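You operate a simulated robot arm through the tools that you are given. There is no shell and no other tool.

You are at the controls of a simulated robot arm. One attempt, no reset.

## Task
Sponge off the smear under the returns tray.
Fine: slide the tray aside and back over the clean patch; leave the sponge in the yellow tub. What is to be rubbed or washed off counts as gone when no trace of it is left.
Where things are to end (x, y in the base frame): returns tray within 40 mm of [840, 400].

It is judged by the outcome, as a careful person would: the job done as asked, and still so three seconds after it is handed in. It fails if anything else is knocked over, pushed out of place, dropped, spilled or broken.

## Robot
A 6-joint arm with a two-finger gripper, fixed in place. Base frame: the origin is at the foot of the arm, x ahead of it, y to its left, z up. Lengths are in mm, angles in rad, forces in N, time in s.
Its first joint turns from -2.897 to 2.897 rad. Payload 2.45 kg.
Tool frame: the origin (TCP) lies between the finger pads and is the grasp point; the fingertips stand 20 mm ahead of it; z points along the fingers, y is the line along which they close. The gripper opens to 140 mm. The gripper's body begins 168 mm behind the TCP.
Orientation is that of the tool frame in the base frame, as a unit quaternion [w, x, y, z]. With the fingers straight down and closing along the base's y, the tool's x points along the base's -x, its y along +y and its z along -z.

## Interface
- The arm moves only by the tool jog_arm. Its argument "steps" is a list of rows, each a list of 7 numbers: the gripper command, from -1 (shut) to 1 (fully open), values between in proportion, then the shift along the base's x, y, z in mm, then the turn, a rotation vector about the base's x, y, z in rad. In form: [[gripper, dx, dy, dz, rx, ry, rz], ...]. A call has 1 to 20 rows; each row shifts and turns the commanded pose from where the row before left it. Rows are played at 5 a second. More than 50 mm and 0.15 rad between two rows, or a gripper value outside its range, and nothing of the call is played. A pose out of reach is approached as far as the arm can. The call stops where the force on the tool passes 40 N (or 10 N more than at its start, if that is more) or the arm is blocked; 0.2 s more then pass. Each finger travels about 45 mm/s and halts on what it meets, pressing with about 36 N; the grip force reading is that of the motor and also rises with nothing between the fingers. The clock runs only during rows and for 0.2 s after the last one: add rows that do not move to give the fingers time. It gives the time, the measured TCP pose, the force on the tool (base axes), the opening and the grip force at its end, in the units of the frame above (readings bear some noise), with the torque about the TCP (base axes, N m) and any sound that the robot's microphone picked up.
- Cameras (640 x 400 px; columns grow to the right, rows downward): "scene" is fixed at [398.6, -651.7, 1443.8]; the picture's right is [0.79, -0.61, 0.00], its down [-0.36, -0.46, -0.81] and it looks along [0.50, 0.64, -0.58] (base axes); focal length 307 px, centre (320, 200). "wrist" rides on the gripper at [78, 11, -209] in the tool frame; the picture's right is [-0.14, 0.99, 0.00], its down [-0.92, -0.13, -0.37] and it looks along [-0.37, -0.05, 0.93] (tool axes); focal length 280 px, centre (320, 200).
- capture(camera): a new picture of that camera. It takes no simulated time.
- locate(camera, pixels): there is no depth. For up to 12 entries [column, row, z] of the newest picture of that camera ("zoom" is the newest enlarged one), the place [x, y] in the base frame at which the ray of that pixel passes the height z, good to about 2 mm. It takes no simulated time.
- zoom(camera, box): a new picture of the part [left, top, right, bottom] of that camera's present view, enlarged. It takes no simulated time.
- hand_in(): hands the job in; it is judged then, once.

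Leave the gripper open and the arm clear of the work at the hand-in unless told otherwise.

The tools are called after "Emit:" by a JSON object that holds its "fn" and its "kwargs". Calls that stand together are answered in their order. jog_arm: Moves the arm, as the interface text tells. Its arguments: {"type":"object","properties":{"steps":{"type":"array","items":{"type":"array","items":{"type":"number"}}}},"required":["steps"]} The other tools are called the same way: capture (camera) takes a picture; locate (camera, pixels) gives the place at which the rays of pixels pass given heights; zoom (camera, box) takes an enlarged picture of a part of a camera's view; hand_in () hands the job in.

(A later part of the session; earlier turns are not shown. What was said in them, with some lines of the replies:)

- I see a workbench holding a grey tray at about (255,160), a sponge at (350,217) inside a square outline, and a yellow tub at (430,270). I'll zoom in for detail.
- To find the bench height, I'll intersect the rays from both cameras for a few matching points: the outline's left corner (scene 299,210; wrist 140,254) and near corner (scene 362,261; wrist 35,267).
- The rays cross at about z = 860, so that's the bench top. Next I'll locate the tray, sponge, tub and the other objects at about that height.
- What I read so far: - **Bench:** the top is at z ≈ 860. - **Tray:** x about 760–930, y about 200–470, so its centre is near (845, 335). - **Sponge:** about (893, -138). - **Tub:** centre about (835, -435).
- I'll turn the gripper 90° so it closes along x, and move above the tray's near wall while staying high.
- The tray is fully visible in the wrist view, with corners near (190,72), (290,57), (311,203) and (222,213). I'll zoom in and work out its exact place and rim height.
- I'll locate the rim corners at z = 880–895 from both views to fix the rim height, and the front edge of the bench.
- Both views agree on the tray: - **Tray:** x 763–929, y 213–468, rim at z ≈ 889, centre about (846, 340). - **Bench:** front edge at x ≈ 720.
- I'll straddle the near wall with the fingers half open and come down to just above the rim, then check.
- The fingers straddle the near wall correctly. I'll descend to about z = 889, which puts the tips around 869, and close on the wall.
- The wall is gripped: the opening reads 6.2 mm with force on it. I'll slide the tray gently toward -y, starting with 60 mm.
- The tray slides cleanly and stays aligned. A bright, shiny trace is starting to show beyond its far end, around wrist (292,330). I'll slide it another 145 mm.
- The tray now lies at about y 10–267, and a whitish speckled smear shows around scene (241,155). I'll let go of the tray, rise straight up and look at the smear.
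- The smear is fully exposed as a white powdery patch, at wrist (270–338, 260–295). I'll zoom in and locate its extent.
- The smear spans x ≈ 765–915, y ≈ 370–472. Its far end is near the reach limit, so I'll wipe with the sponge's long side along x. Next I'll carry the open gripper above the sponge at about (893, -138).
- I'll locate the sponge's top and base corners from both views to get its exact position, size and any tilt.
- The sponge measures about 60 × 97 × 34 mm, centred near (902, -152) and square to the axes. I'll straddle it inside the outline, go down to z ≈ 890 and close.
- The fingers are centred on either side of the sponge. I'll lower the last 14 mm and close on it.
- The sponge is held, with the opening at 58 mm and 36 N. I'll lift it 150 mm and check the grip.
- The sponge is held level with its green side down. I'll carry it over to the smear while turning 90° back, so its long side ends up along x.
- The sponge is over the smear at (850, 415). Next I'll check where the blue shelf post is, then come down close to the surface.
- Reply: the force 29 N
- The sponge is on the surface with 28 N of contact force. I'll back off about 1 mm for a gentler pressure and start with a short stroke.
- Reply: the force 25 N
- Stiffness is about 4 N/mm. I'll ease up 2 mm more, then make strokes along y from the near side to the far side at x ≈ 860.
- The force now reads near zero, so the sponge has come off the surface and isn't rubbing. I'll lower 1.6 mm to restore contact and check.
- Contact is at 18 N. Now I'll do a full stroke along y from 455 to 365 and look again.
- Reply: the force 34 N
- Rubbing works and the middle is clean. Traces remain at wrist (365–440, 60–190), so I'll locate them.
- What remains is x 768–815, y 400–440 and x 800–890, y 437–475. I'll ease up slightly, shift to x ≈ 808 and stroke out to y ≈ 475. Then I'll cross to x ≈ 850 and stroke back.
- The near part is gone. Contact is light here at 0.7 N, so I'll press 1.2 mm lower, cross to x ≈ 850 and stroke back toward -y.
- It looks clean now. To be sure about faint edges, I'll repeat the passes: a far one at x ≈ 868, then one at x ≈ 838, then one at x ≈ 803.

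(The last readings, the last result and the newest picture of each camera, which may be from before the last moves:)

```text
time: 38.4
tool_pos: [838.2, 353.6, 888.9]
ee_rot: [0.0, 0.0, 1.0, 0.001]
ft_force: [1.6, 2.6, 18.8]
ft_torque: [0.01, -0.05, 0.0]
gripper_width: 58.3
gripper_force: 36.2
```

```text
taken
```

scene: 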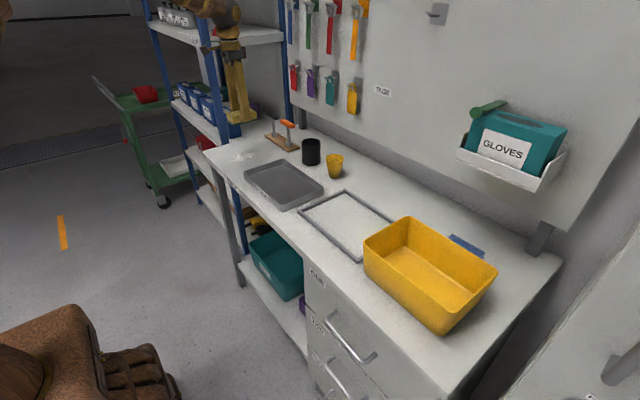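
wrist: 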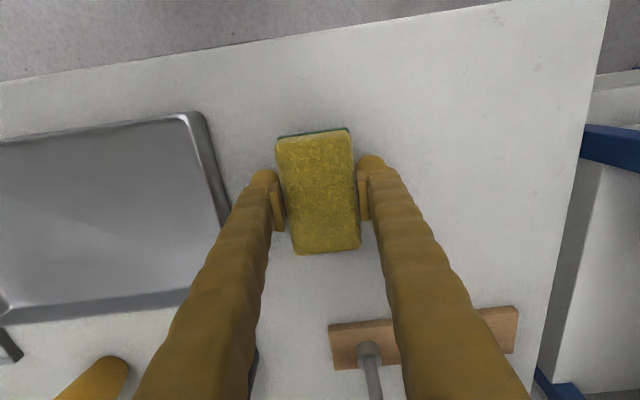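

Now the near pass: shift to x ≈ 800, stroke to y ≈ 475 and back, then lift off well clear to inspect.

Emit:
{"fn": "jog_arm", "kwargs": {"steps": [[-1, -13, 0, 0, 0, 0, 0], [-1, -13, 0, 0, 0, 0, 0], [-1, -12, 0, 0, 0, 0, 0], [-1, 0, 16, 0, 0, 0, 0], [-1, 0, 16, 0, 0, 0, 0], [-1, 0, 16, 0, 0, 0, 0], [-1, 0, 16, -0.2, 0, 0, 0], [-1, 0, 16, -0.2, 0, 0, 0], [-1, 0, 16, -0.2, 0, 0, 0], [-1, 0, 16, -0.2, 0, 0, 0], [-1, 0, 10, 0, 0, 0, 0], [-1, 0, -16, 0, 0, 0, 0], [-1, 0, -16, 0, 0, 0, 0], [-1, 0, -16, 0, 0, 0, 0], [-1, 0, -16, 0, 0, 0, 0], [-1, 0, -16, 0, 0, 0, 0], [-1, 0, -16, 0, 0, 0, 0], [-1, 0, 0, 0, 0, 0, 0]]}}

Emit:
{"fn": "jog_arm", "kwargs": {"steps": [[-1, 0, 0, 10, 0, 0, 0], [-1, 0, -20, 40, 0, 0, 0], [-1, 0, -45, 45, 0, 0, 0], [-1, 0, -45, 45, 0, 0, 0], [-1, 0, -45, 45, 0, 0, 0], [-1, 0, -45, 15, 0, 0, 0], [-1, 0, 0, 0, 0, 0, 0]]}}

Emit:
{"fn": "capture", "kwargs": {"camera": "wrist"}}

Emit:
{"fn": "zoom", "kwargs": {"camera": "scene", "box": [210, 130, 290, 180]}}

```text
time: 42.2
tool_pos: [800.2, 379.9, 888.7]
ee_rot: [0.002, 0.0, 1.0, 0.0]
ft_force: [0.8, 3.9, 18.2]
ft_torque: [0.06, 0.0, 0.02]
gripper_width: 58.0
gripper_force: 35.9
```

```text
refused: row 3 steps farther than a row can; nothing moved
```

```text
taken
```

wrist: 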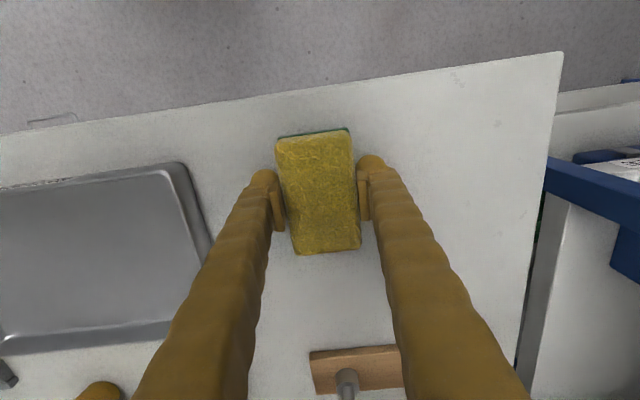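

```text
8.00 times, centred on (250, 155) of scene
```

zoom: 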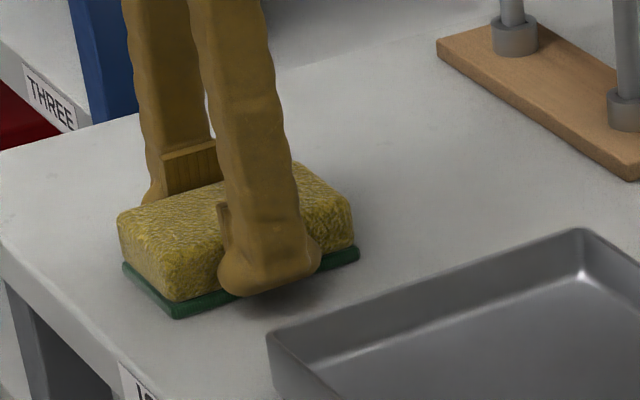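

The lift call was refused because its diagonal steps were too long. I'll lift again with shorter steps, straight up first and then toward -y, to inspect the patch.

Emit:
{"fn": "jog_arm", "kwargs": {"steps": [[-1, 0, 0, 10, 0, 0, 0], [-1, 0, 0, 45, 0, 0, 0], [-1, 0, 0, 48, 0, 0, 0], [-1, 0, 0, 48, 0, 0, 0], [-1, 0, -30, 30, 0, 0, 0], [-1, 0, -45, 0, 0, 0, 0], [-1, 0, -45, 0, 0, 0, 0], [-1, 0, 0, 0, 0, 0, 0]]}}

Emit:
{"fn": "capture", "kwargs": {"camera": "wrist"}}

Emit:
{"fn": "zoom", "kwargs": {"camera": "scene", "box": [210, 130, 290, 180]}}

Emit:
{"fn": "zoom", "kwargs": {"camera": "wrist", "box": [320, 60, 520, 185]}}

```text
time: 44.0
tool_pos: [798.7, 261.4, 1069.0]
ee_rot: [-0.001, -0.001, 1.0, 0.0]
ft_force: [0.0, 0.3, -0.1]
ft_torque: [0.01, 0.01, -0.02]
gripper_width: 58.1
gripper_force: 36.2
```

```text
taken
```

wrist: 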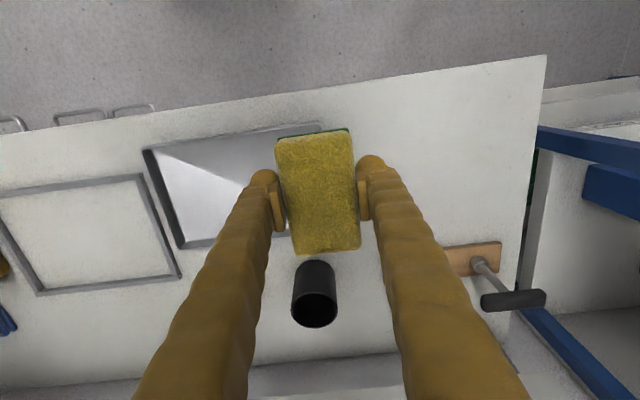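

```text
8.00 times, centred on (250, 155) of scene
```

zoom: 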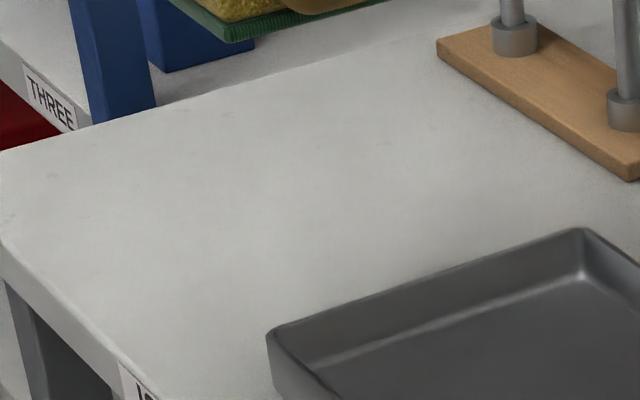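

```text
3.20 times, centred on (420, 122) of wrist
```

zoom: 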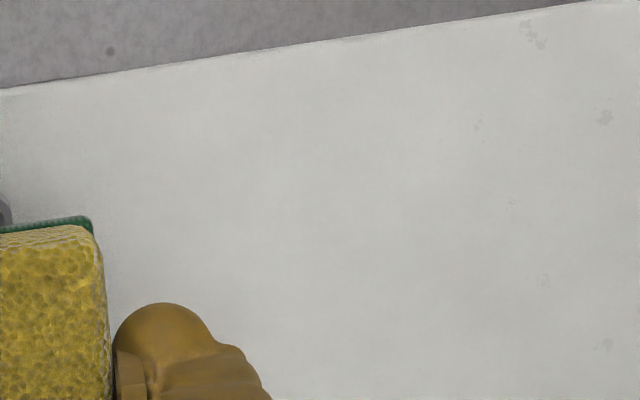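

The patch is clean in both views. Next I'll carry the sponge toward the tub at z ≈ 1130, stopping just short of it so the wrist camera can measure it.

Emit:
{"fn": "jog_arm", "kwargs": {"steps": [[-1, 0, -20, 30, 0, 0, 0], [-1, 0, -35, 30, 0, 0, 0], [-1, 2, -47, 0, 0, 0, 0], [-1, 3, -47, 0, 0, 0, 0], [-1, 3, -47, 0, 0, 0, 0], [-1, 3, -47, 0, 0, 0, 0], [-1, 3, -47, 0, 0, 0, 0], [-1, 3, -47, 0, 0, 0, 0], [-1, 3, -47, 0, 0, 0, 0], [-1, 3, -47, 0, 0, 0, 0], [-1, 3, -47, 0, 0, 0, 0], [-1, 3, -47, 0, 0, 0, 0], [-1, 3, -47, 0, 0, 0, 0], [-1, 2, -40, 0, 0, 0, 0], [-1, 0, 0, 0, 0, 0, 0]]}}

Emit:
{"fn": "capture", "kwargs": {"camera": "wrist"}}

Emit:
{"fn": "capture", "kwargs": {"camera": "scene"}}

Emit:
{"fn": "zoom", "kwargs": {"camera": "scene", "box": [200, 120, 300, 182]}}

```text
time: 47.2
tool_pos: [833.0, -351.4, 1128.3]
ee_rot: [0.0, 0.0, 1.0, 0.0]
ft_force: [0.8, -0.1, -0.4]
ft_torque: [-0.02, -0.01, -0.02]
gripper_width: 58.4
gripper_force: 36.3
```

```text
taken
```

wrist: 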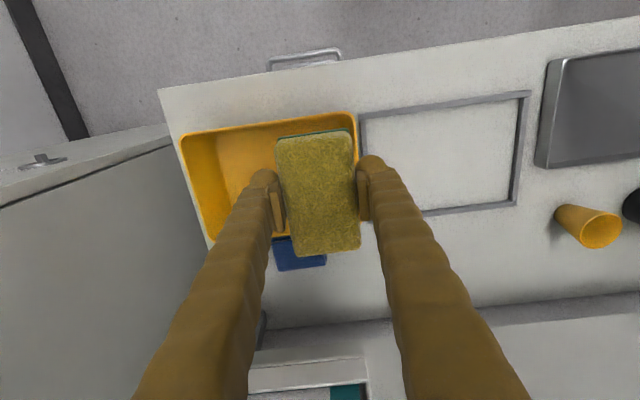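

```text
taken
```

scene: 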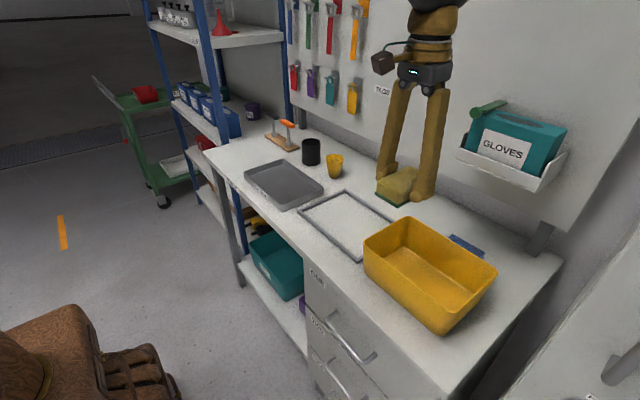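

```text
6.40 times, centred on (250, 151) of scene
```

zoom: 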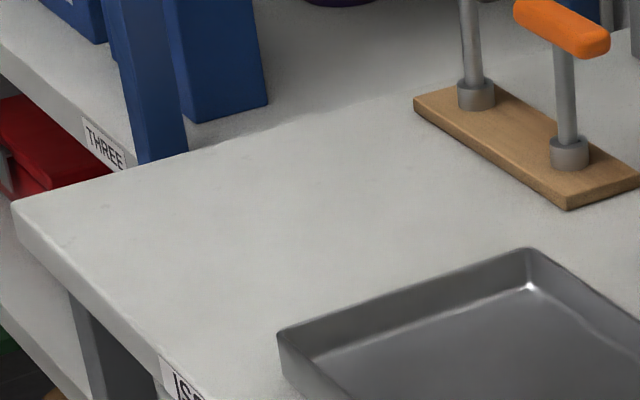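

I'll locate the tub rim corners from both views to fix its height and interior.

Emit:
{"fn": "zoom", "kwargs": {"camera": "wrist", "box": [160, 90, 376, 260]}}

Emit:
{"fn": "locate", "kwargs": {"camera": "wrist", "pixels": [[181, 136, 960], [181, 136, 1000], [355, 112, 960], [355, 112, 1000], [208, 238, 960], [208, 238, 1000]]}}

Emit:
{"fn": "locate", "kwargs": {"camera": "scene", "pixels": [[364, 239, 960], [364, 239, 1000], [410, 217, 960], [410, 217, 1000], [497, 268, 960], [497, 268, 1000], [448, 305, 960], [448, 305, 1000]]}}

```text
2.35 times, centred on (268, 175) of wrist
```

zoom: 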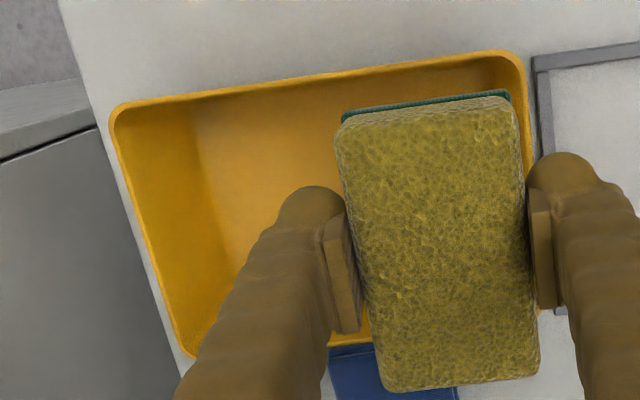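

```text
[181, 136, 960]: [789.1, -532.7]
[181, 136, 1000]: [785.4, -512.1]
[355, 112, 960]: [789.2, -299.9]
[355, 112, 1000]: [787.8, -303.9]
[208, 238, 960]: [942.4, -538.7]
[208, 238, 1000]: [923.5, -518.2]
```

```text
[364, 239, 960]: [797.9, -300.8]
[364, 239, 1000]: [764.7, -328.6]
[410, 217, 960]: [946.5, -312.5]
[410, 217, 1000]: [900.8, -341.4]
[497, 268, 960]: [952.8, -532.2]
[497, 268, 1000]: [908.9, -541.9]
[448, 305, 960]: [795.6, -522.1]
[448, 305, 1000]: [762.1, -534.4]
```

Both views agree the tub rim is at z ≈ 965, spanning x 789–943 and y -533 to -302, so its centre is (866, -417). I'll move above the centre and lower the sponge in slowly.

Emit:
{"fn": "jog_arm", "kwargs": {"steps": [[-1, 17, -33, 0, 0, 0, 0], [-1, 16, -33, 0, 0, 0, 0], [-1, 0, 0, 0, 0, 0, 0], [-1, 0, 0, -45, 0, 0, 0], [-1, 0, 0, -45, 0, 0, 0], [-1, 0, 0, -40, 0, 0, 0], [-1, 0, 0, 0, 0, 0, 0]]}}

Emit:
{"fn": "capture", "kwargs": {"camera": "wrist"}}

Emit:
{"fn": "zoom", "kwargs": {"camera": "scene", "box": [340, 160, 520, 340]}}

```text
time: 48.8
tool_pos: [868.1, -417.0, 998.8]
ee_rot: [0.001, 0.0, 1.0, 0.0]
ft_force: [-0.5, 0.1, -0.9]
ft_torque: [0.01, 0.03, 0.01]
gripper_width: 58.5
gripper_force: 36.0
```

```text
taken
```

wrist: 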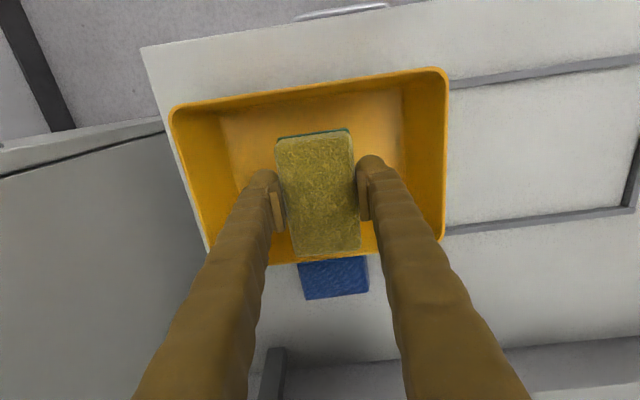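

```text
2.22 times, centred on (430, 250) of scene
```

zoom: 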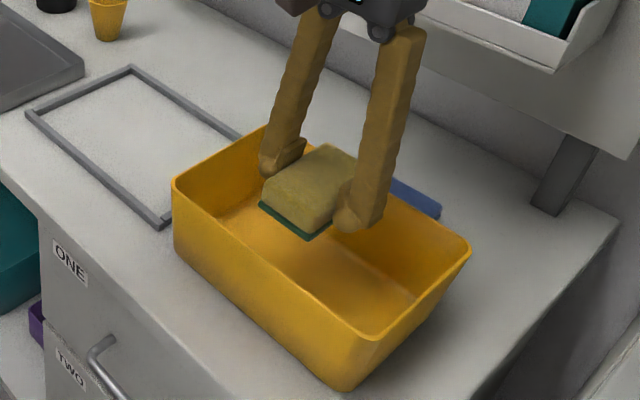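

I'll recheck the centring using the front and back rim in this closer view.

Emit:
{"fn": "locate", "kwargs": {"camera": "wrist", "pixels": [[310, 86, 965], [290, 265, 965], [378, 255, 965], [170, 120, 965], [447, 80, 965], [225, 115, 864], [400, 92, 864], [277, 138, 893]]}}

```text
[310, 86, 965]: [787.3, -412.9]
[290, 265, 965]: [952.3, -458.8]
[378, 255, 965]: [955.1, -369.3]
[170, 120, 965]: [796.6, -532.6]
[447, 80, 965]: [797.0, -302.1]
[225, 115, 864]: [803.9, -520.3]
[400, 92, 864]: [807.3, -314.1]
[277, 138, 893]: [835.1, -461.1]
```

The rim spans x 788–953 and the floor starts at x ≈ 805, so I'm centred within a few mm. I'll lower toward the tub floor.

Emit:
{"fn": "jog_arm", "kwargs": {"steps": [[-1, 2, 0, -40, 0, 0, 0], [-1, 0, 0, -35, 0, 0, 0], [-1, 0, 0, -15, 0, 0, 0], [-1, 0, 0, -6, 0, 0, 0], [-1, 0, 0, -4, 0, 0, 0], [-1, 0, 0, 0, 0, 0, 0]]}}

Emit:
{"fn": "capture", "kwargs": {"camera": "wrist"}}

```text
time: 50.2
tool_pos: [868.9, -416.9, 899.8]
ee_rot: [0.001, -0.001, 1.0, 0.0]
ft_force: [-0.4, -0.1, -0.5]
ft_torque: [0.02, 0.05, -0.02]
gripper_width: 58.2
gripper_force: 35.9
```

```text
taken
```

wrist: 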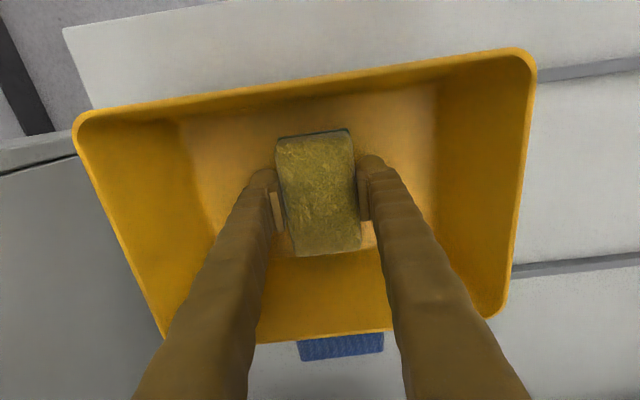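

There's no contact yet and the sponge is well inside the tub. I'll feel down gently in 2 mm steps for the floor.

Emit:
{"fn": "jog_arm", "kwargs": {"steps": [[-1, 0, 0, -2, 0, 0, 0], [-1, 0, 0, -2, 0, 0, 0], [-1, 0, 0, -1.5, 0, 0, 0], [-1, 0, 0, 0, 0, 0, 0]]}}

```text
time: 51.2
tool_pos: [868.7, -417.8, 895.0]
ee_rot: [0.0, 0.0, 1.0, 0.0]
ft_force: [0.7, 0.4, -0.1]
ft_torque: [-0.04, -0.03, 0.03]
gripper_width: 58.5
gripper_force: 36.3
```

Emit:
{"fn": "jog_arm", "kwargs": {"steps": [[-1, 0, 0, -1, 0, 0, 0], [-1, 0, 0, -1, 0, 0, 0], [-1, 0, 0, 0, 0, 0, 0]]}}

```text
time: 52.0
tool_pos: [868.1, -417.5, 892.1]
ee_rot: [0.001, 0.0, 1.0, 0.0]
ft_force: [-2.4, -0.7, 26.8]
ft_torque: [0.03, 0.14, 0.0]
gripper_width: 58.4
gripper_force: 36.0
```

The sponge is touching the tub floor. I'll ease up 1.5 mm, open the fingers slowly to about 85 mm, and rise straight out.

Emit:
{"fn": "jog_arm", "kwargs": {"steps": [[-1, 0, 0, 1.3, 0, 0, 0], [-0.1, 0, 0, 0, 0, 0, 0], [0.0, 0, 0, 0, 0, 0, 0], [0.2, 0, 0, 0, 0, 0, 0], [0.2, 0, 0, 0, 0, 0, 0], [0.2, 0, 0, 0, 0, 0, 0], [0.2, 0, 0, 20, 0, 0, 0], [0.2, 0, 0, 40, 0, 0, 0], [0.2, 0, 0, 45, 0, 0, 0], [0.2, 0, 0, 45, 0, 0, 0], [0.2, 0, 0, 45, 0, 0, 0], [0.2, 0, 0, 0, 0, 0, 0]]}}

Emit:
{"fn": "capture", "kwargs": {"camera": "wrist"}}

Emit:
{"fn": "capture", "kwargs": {"camera": "scene"}}

```text
time: 54.6
tool_pos: [868.6, -418.4, 1087.2]
ee_rot: [0.0, 0.0, 1.0, 0.001]
ft_force: [0.1, 0.1, -0.2]
ft_torque: [-0.01, 0.0, 0.01]
gripper_width: 83.7
gripper_force: 0.1
```

```text
taken
```

wrist: 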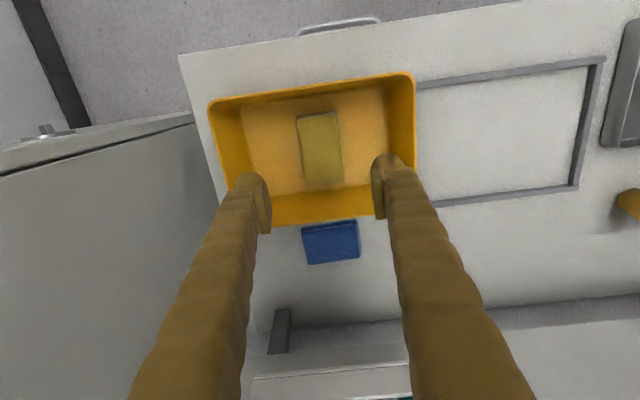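

```text
taken
```

scene: 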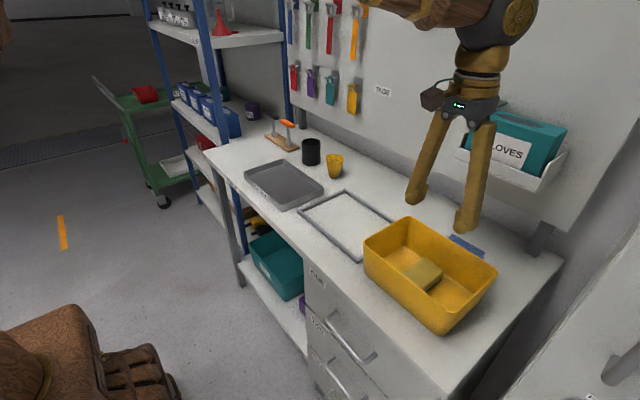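

The sponge lies flat in the tub. I'll go back over the tray's near wall at about (764, 140), turning the gripper 90° again on the way.

Emit:
{"fn": "jog_arm", "kwargs": {"steps": [[0.1, -8, 35, 10, 0, 0, 0.1208], [0, -8, 43, 0, 0, 0, 0.1208], [0, -8, 43, 0, 0, 0, 0.1208], [0, -8, 43, 0, 0, 0, 0.1208], [0, -8, 43, 0, 0, 0, 0.1208], [0, -8, 44, 0, 0, 0, 0.1208], [0, -8, 44, 0, 0, 0, 0.1208], [0, -8, 44, 0, 0, 0, 0.1208], [0, -8, 44, 0, 0, 0, 0.1208], [0, -8, 44, 0, 0, 0, 0.1208], [0, -8, 44, 0, 0, 0, 0.1208], [0, -8, 44, 0, 0, 0, 0.1208], [0, -8, 44, 0, 0, 0, 0.1212], [0, 0, 0, 0, 0, 0, 0]]}}

Emit:
{"fn": "capture", "kwargs": {"camera": "wrist"}}

Emit:
{"fn": "zoom", "kwargs": {"camera": "wrist", "box": [230, 210, 390, 330]}}

Emit:
{"fn": "zoom", "kwargs": {"camera": "scene", "box": [340, 180, 520, 340]}}

```text
time: 57.6
tool_pos: [764.5, 141.3, 1097.7]
ee_rot: [-0.001, 0.708, -0.706, 0.0]
ft_force: [0.4, 0.4, -0.5]
ft_torque: [0.03, -0.01, 0.01]
gripper_width: 70.2
gripper_force: 0.2
```

```text
taken
```

wrist: 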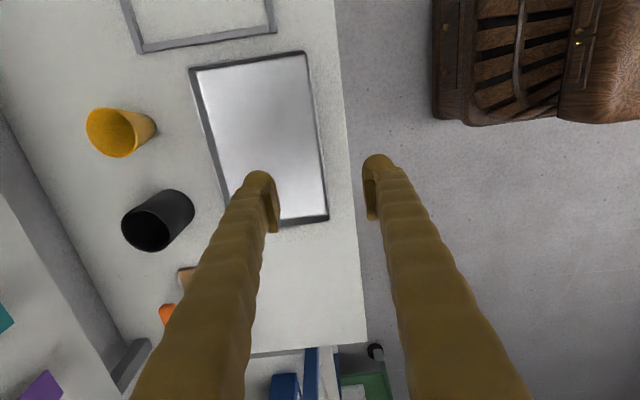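

```text
3.33 times, centred on (310, 270) of wrist
```

zoom: 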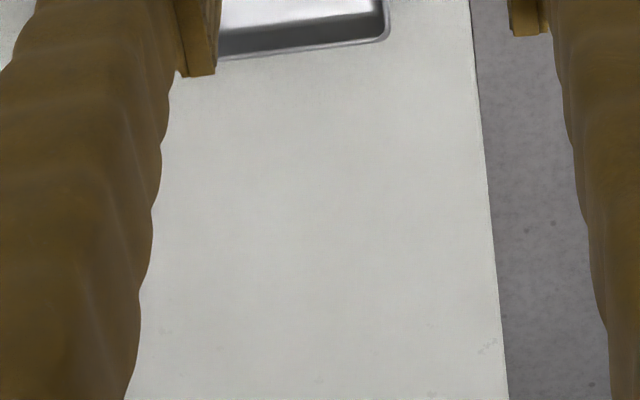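

```text
2.50 times, centred on (430, 260) of scene
```

zoom: 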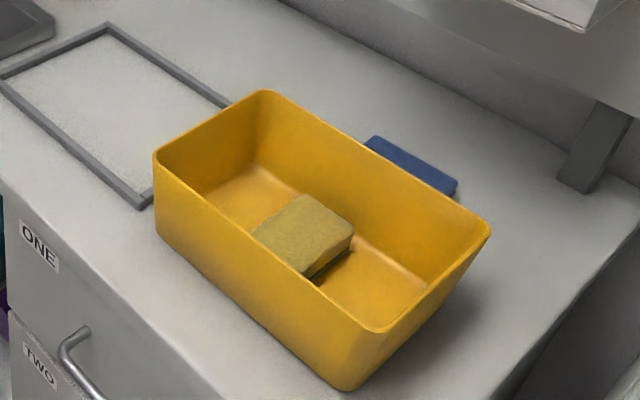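

The bench patch is clean, and the sponge sits in the tub. I'll confirm the tray's position before gripping it.

Emit:
{"fn": "zoom", "kwargs": {"camera": "wrist", "box": [180, 40, 380, 165]}}

Emit:
{"fn": "locate", "kwargs": {"camera": "wrist", "pixels": [[305, 51.5, 889], [328.5, 218, 889], [189.5, 70, 889]]}}

```text
3.20 times, centred on (280, 102) of wrist
```

zoom: 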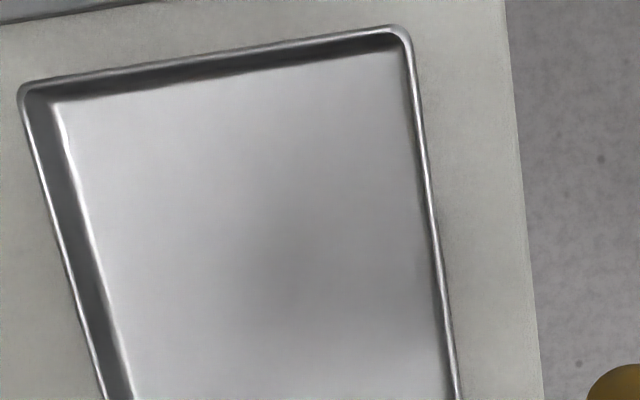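

```text
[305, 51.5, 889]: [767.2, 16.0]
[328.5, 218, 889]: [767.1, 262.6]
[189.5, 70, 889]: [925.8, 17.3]
```

The tray is unmoved, centred at about (846, 140). I'll go down over the near wall to z ≈ 889 and grip it as before.

Emit:
{"fn": "jog_arm", "kwargs": {"steps": [[0, 0, 0, -45, 0, 0, 0], [0, 0, 0, -45, 0, 0, 0], [0, 0, 0, -45, 0, 0, 0], [0, 0, 0, -40, 0, 0, 0], [0, 0, 0, -25, 0, 0, 0], [0, 0, 0, -9, 0, 0, 0], [0, 0, 0, 0, 0, 0, 0], [-0.5, 0, 0, 0, 0, 0, 0], [-1, 0, 0, 0, 0, 0, 0], [-1, 0, 0, 0, 0, 0, 0], [-1, 0, 0, 0, 0, 0, 0], [-1, 0, 0, 0, 0, 0, 0], [-1, 0, 0, 0, 0, 0, 0]]}}

Emit:
{"fn": "capture", "kwargs": {"camera": "wrist"}}

```text
time: 60.4
tool_pos: [765.0, 142.3, 888.8]
ee_rot: [0.0, 0.708, -0.707, 0.001]
ft_force: [-0.2, 0.5, -0.3]
ft_torque: [-0.03, 0.02, 0.06]
gripper_width: 6.0
gripper_force: 32.0
```

```text
taken
```

wrist: 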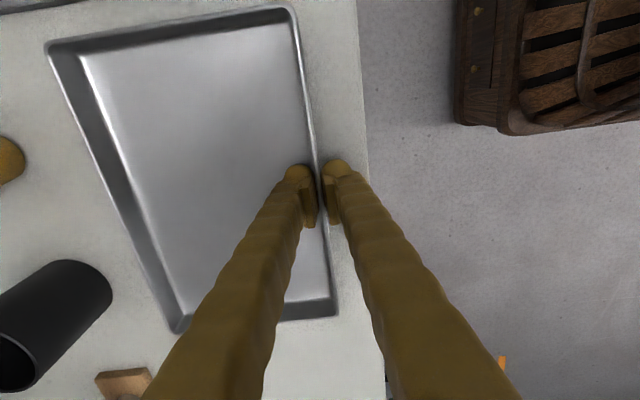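

The wall is gripped at 6.0 mm. I'll slide the tray 260 mm toward +y, with 5 mm toward -x, to centre it on (840, 400).

Emit:
{"fn": "jog_arm", "kwargs": {"steps": [[-1, 0, 8, 0, 0, 0, 0], [-1, 0, 15, 0, 0, 0, 0], [-1, 0, 15, 0, 0, 0, 0], [-1, 0, 15, 0, 0, 0, 0], [-1, 0, 15, 0, 0, 0, 0], [-1, 0, 15, 0, 0, 0, 0], [-1, 0, 15, 0, 0, 0, 0], [-1, -1, 15, 0, 0, 0, 0], [-1, -1, 15, 0, 0, 0, 0], [-1, -1, 15, 0, 0, 0, 0], [-1, -1, 15, 0, 0, 0, 0], [-1, -1, 15, 0, 0, 0, 0], [-1, 0, 15, 0, 0, 0, 0], [-1, 0, 0, 0, 0, 0, 0]]}}

Emit:
{"fn": "capture", "kwargs": {"camera": "wrist"}}

Emit:
{"fn": "capture", "kwargs": {"camera": "scene"}}

```text
time: 63.4
tool_pos: [758.7, 330.6, 888.4]
ee_rot: [0.0, -0.706, 0.708, 0.0]
ft_force: [-1.5, -5.6, 24.6]
ft_torque: [-0.16, 0.02, -0.17]
gripper_width: 6.0
gripper_force: 31.5
```

```text
taken
```

wrist: 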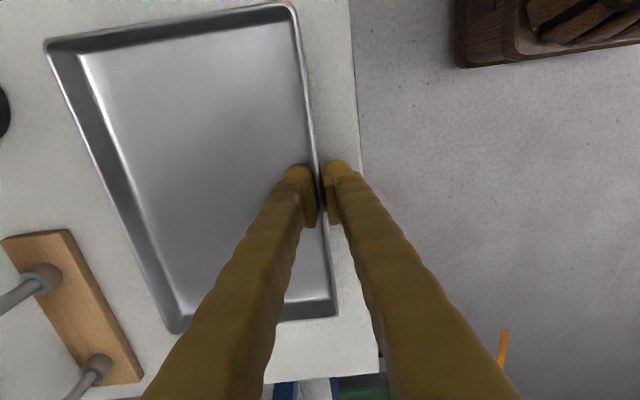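

```text
taken
```

scene: 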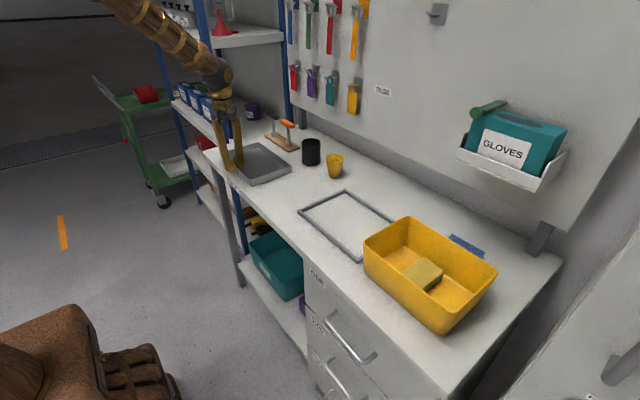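

It's sliding well, at y ≈ 330 now. There's some downward load of 25 N, so I'll ease up 0.7 mm and slide the last 70 mm.

Emit:
{"fn": "jog_arm", "kwargs": {"steps": [[-1, 0, 0, 0.7, 0, 0, 0], [-1, 0, 12, 0, 0, 0, 0], [-1, 0, 15, 0, 0, 0, 0], [-1, 0, 15, 0, 0, 0, 0], [-1, 0, 15, 0, 0, 0, 0], [-1, 0, 12, 0, 0, 0, 0], [-1, 0, 0, 0, 0, 0, 0]]}}

Emit:
{"fn": "capture", "kwargs": {"camera": "wrist"}}

```text
time: 65.0
tool_pos: [759.7, 399.8, 889.5]
ee_rot: [0.001, 0.708, -0.707, 0.0]
ft_force: [-0.1, -0.9, -0.6]
ft_torque: [-0.08, -0.02, -0.16]
gripper_width: 6.0
gripper_force: 31.9
```

```text
taken
```

wrist: 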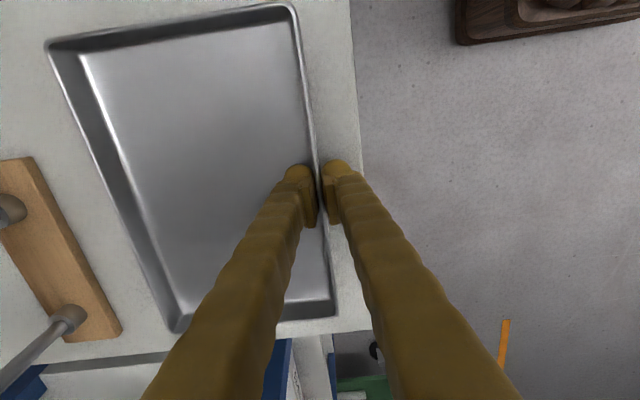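

The tray is at the target. I'll open the fingers, rise straight up, and back away toward the base to check.

Emit:
{"fn": "jog_arm", "kwargs": {"steps": [[-0.6, 0, 0, 0, 0, 0, 0], [-0.3, 0, 0, 0, 0, 0, 0], [-0.2, 0, 0, 0, 0, 0, 0], [-0.2, 0, 0, 0, 0, 0, 0], [-0.2, 0, 0, 25, 0, 0, 0], [-0.2, 0, 0, 40, 0, 0, 0], [0, 0, 0, 45, 0, 0, 0], [0, 0, 0, 45, 0, 0, 0], [0.3, 0, 0, 45, 0, 0, 0], [0.6, 0, 0, 45, 0, 0, 0], [1, -40, -20, 0, 0, 0, 0], [1, -40, -20, 0, 0, 0, 0], [1, -40, -20, 0, 0, 0, 0], [1, 0, 0, 0, 0, 0, 0]]}}

Emit:
{"fn": "capture", "kwargs": {"camera": "wrist"}}

Emit:
{"fn": "capture", "kwargs": {"camera": "scene"}}

Emit:
{"fn": "zoom", "kwargs": {"camera": "scene", "box": [190, 110, 350, 210]}}

```text
time: 68.0
tool_pos: [638.8, 337.9, 1133.5]
ee_rot: [0.0, -0.707, 0.707, 0.0]
ft_force: [0.8, -0.8, -0.5]
ft_torque: [0.01, 0.03, -0.02]
gripper_width: 139.9
gripper_force: 0.0
```

```text
taken
```

wrist: 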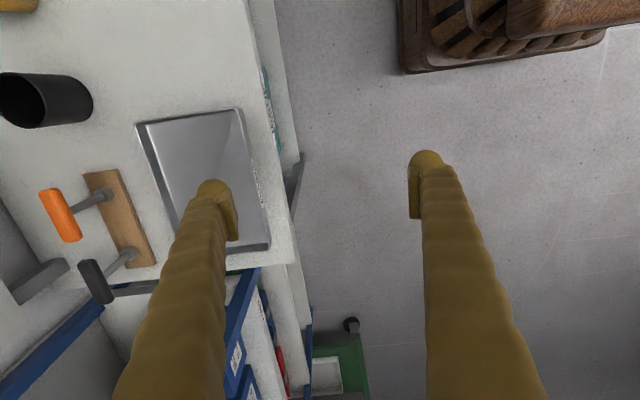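

```text
taken
```

scene: 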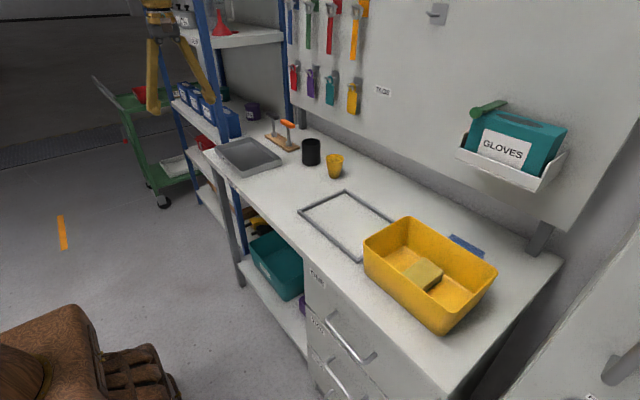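

```text
4.00 times, centred on (270, 160) of scene
```

zoom: 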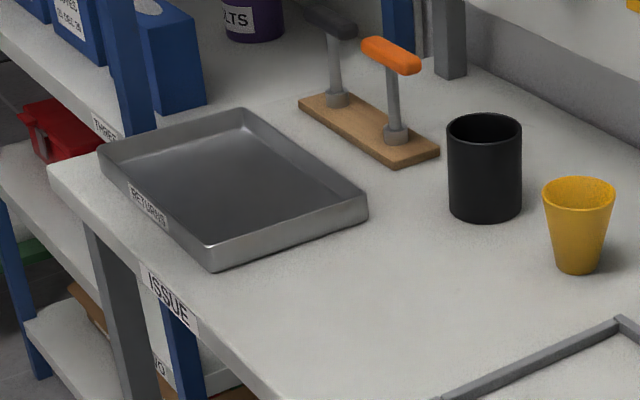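

I'll check the tray's final position using its rim corners in the scene zoom, and look at the exposed bench where it had been parked.

Emit:
{"fn": "locate", "kwargs": {"camera": "zoom", "pixels": [[98, 151, 889], [241, 108, 889], [368, 195, 889], [208, 246, 889], [212, 272, 860]]}}

Emit:
{"fn": "zoom", "kwargs": {"camera": "scene", "box": [240, 150, 340, 212]}}

Emit:
{"fn": "zoom", "kwargs": {"camera": "wrist", "box": [80, 0, 280, 125]}}

```text
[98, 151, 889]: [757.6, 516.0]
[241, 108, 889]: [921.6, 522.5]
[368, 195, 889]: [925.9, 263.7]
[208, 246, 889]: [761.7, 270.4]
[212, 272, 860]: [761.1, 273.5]
```

```text
6.40 times, centred on (290, 181) of scene
```

zoom: 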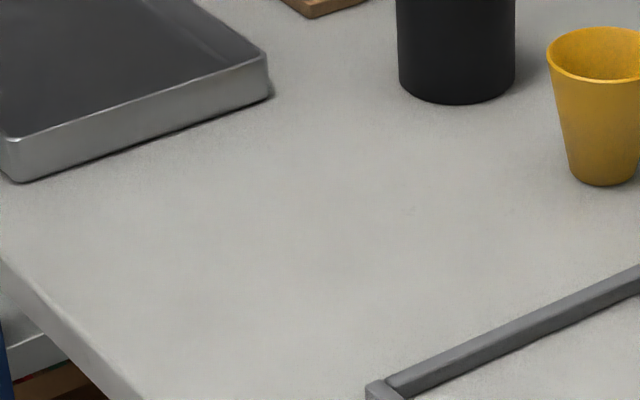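

```text
3.20 times, centred on (180, 62) of wrist
```

zoom: 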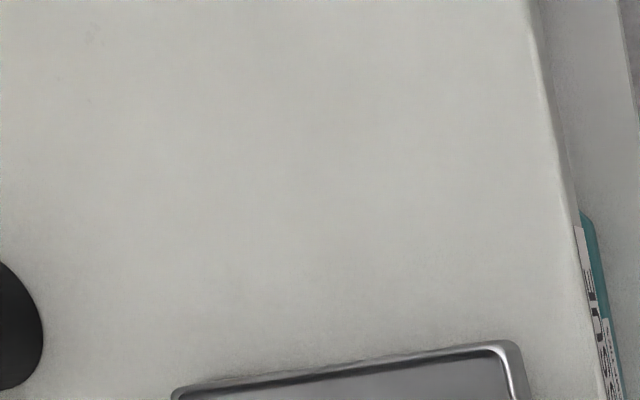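

The tray is centred at about (841, 395), within 40 mm of (840, 400). The bench is clean, the sponge is in the yellow tub, and nothing else has moved. The gripper is open and clear, so I'm handing in.

Emit:
{"fn": "hand_in", "kwargs": {}}

```text
The job is handed in.
```

The smear under the returns tray is gone, with no trace visible in either camera after repeated passes with the sponge. I've handed the job in, but no verdict came back.

- **Tray:** slid back over the clean patch, centred at about (841, 395), a few millimetres from the (840, 400) target.
- **Sponge:** lying flat in the yellow tub.
- **Everything else:** nothing was knocked over or pushed out of place that I could see. The gripper is open and the arm is clear of the bench.
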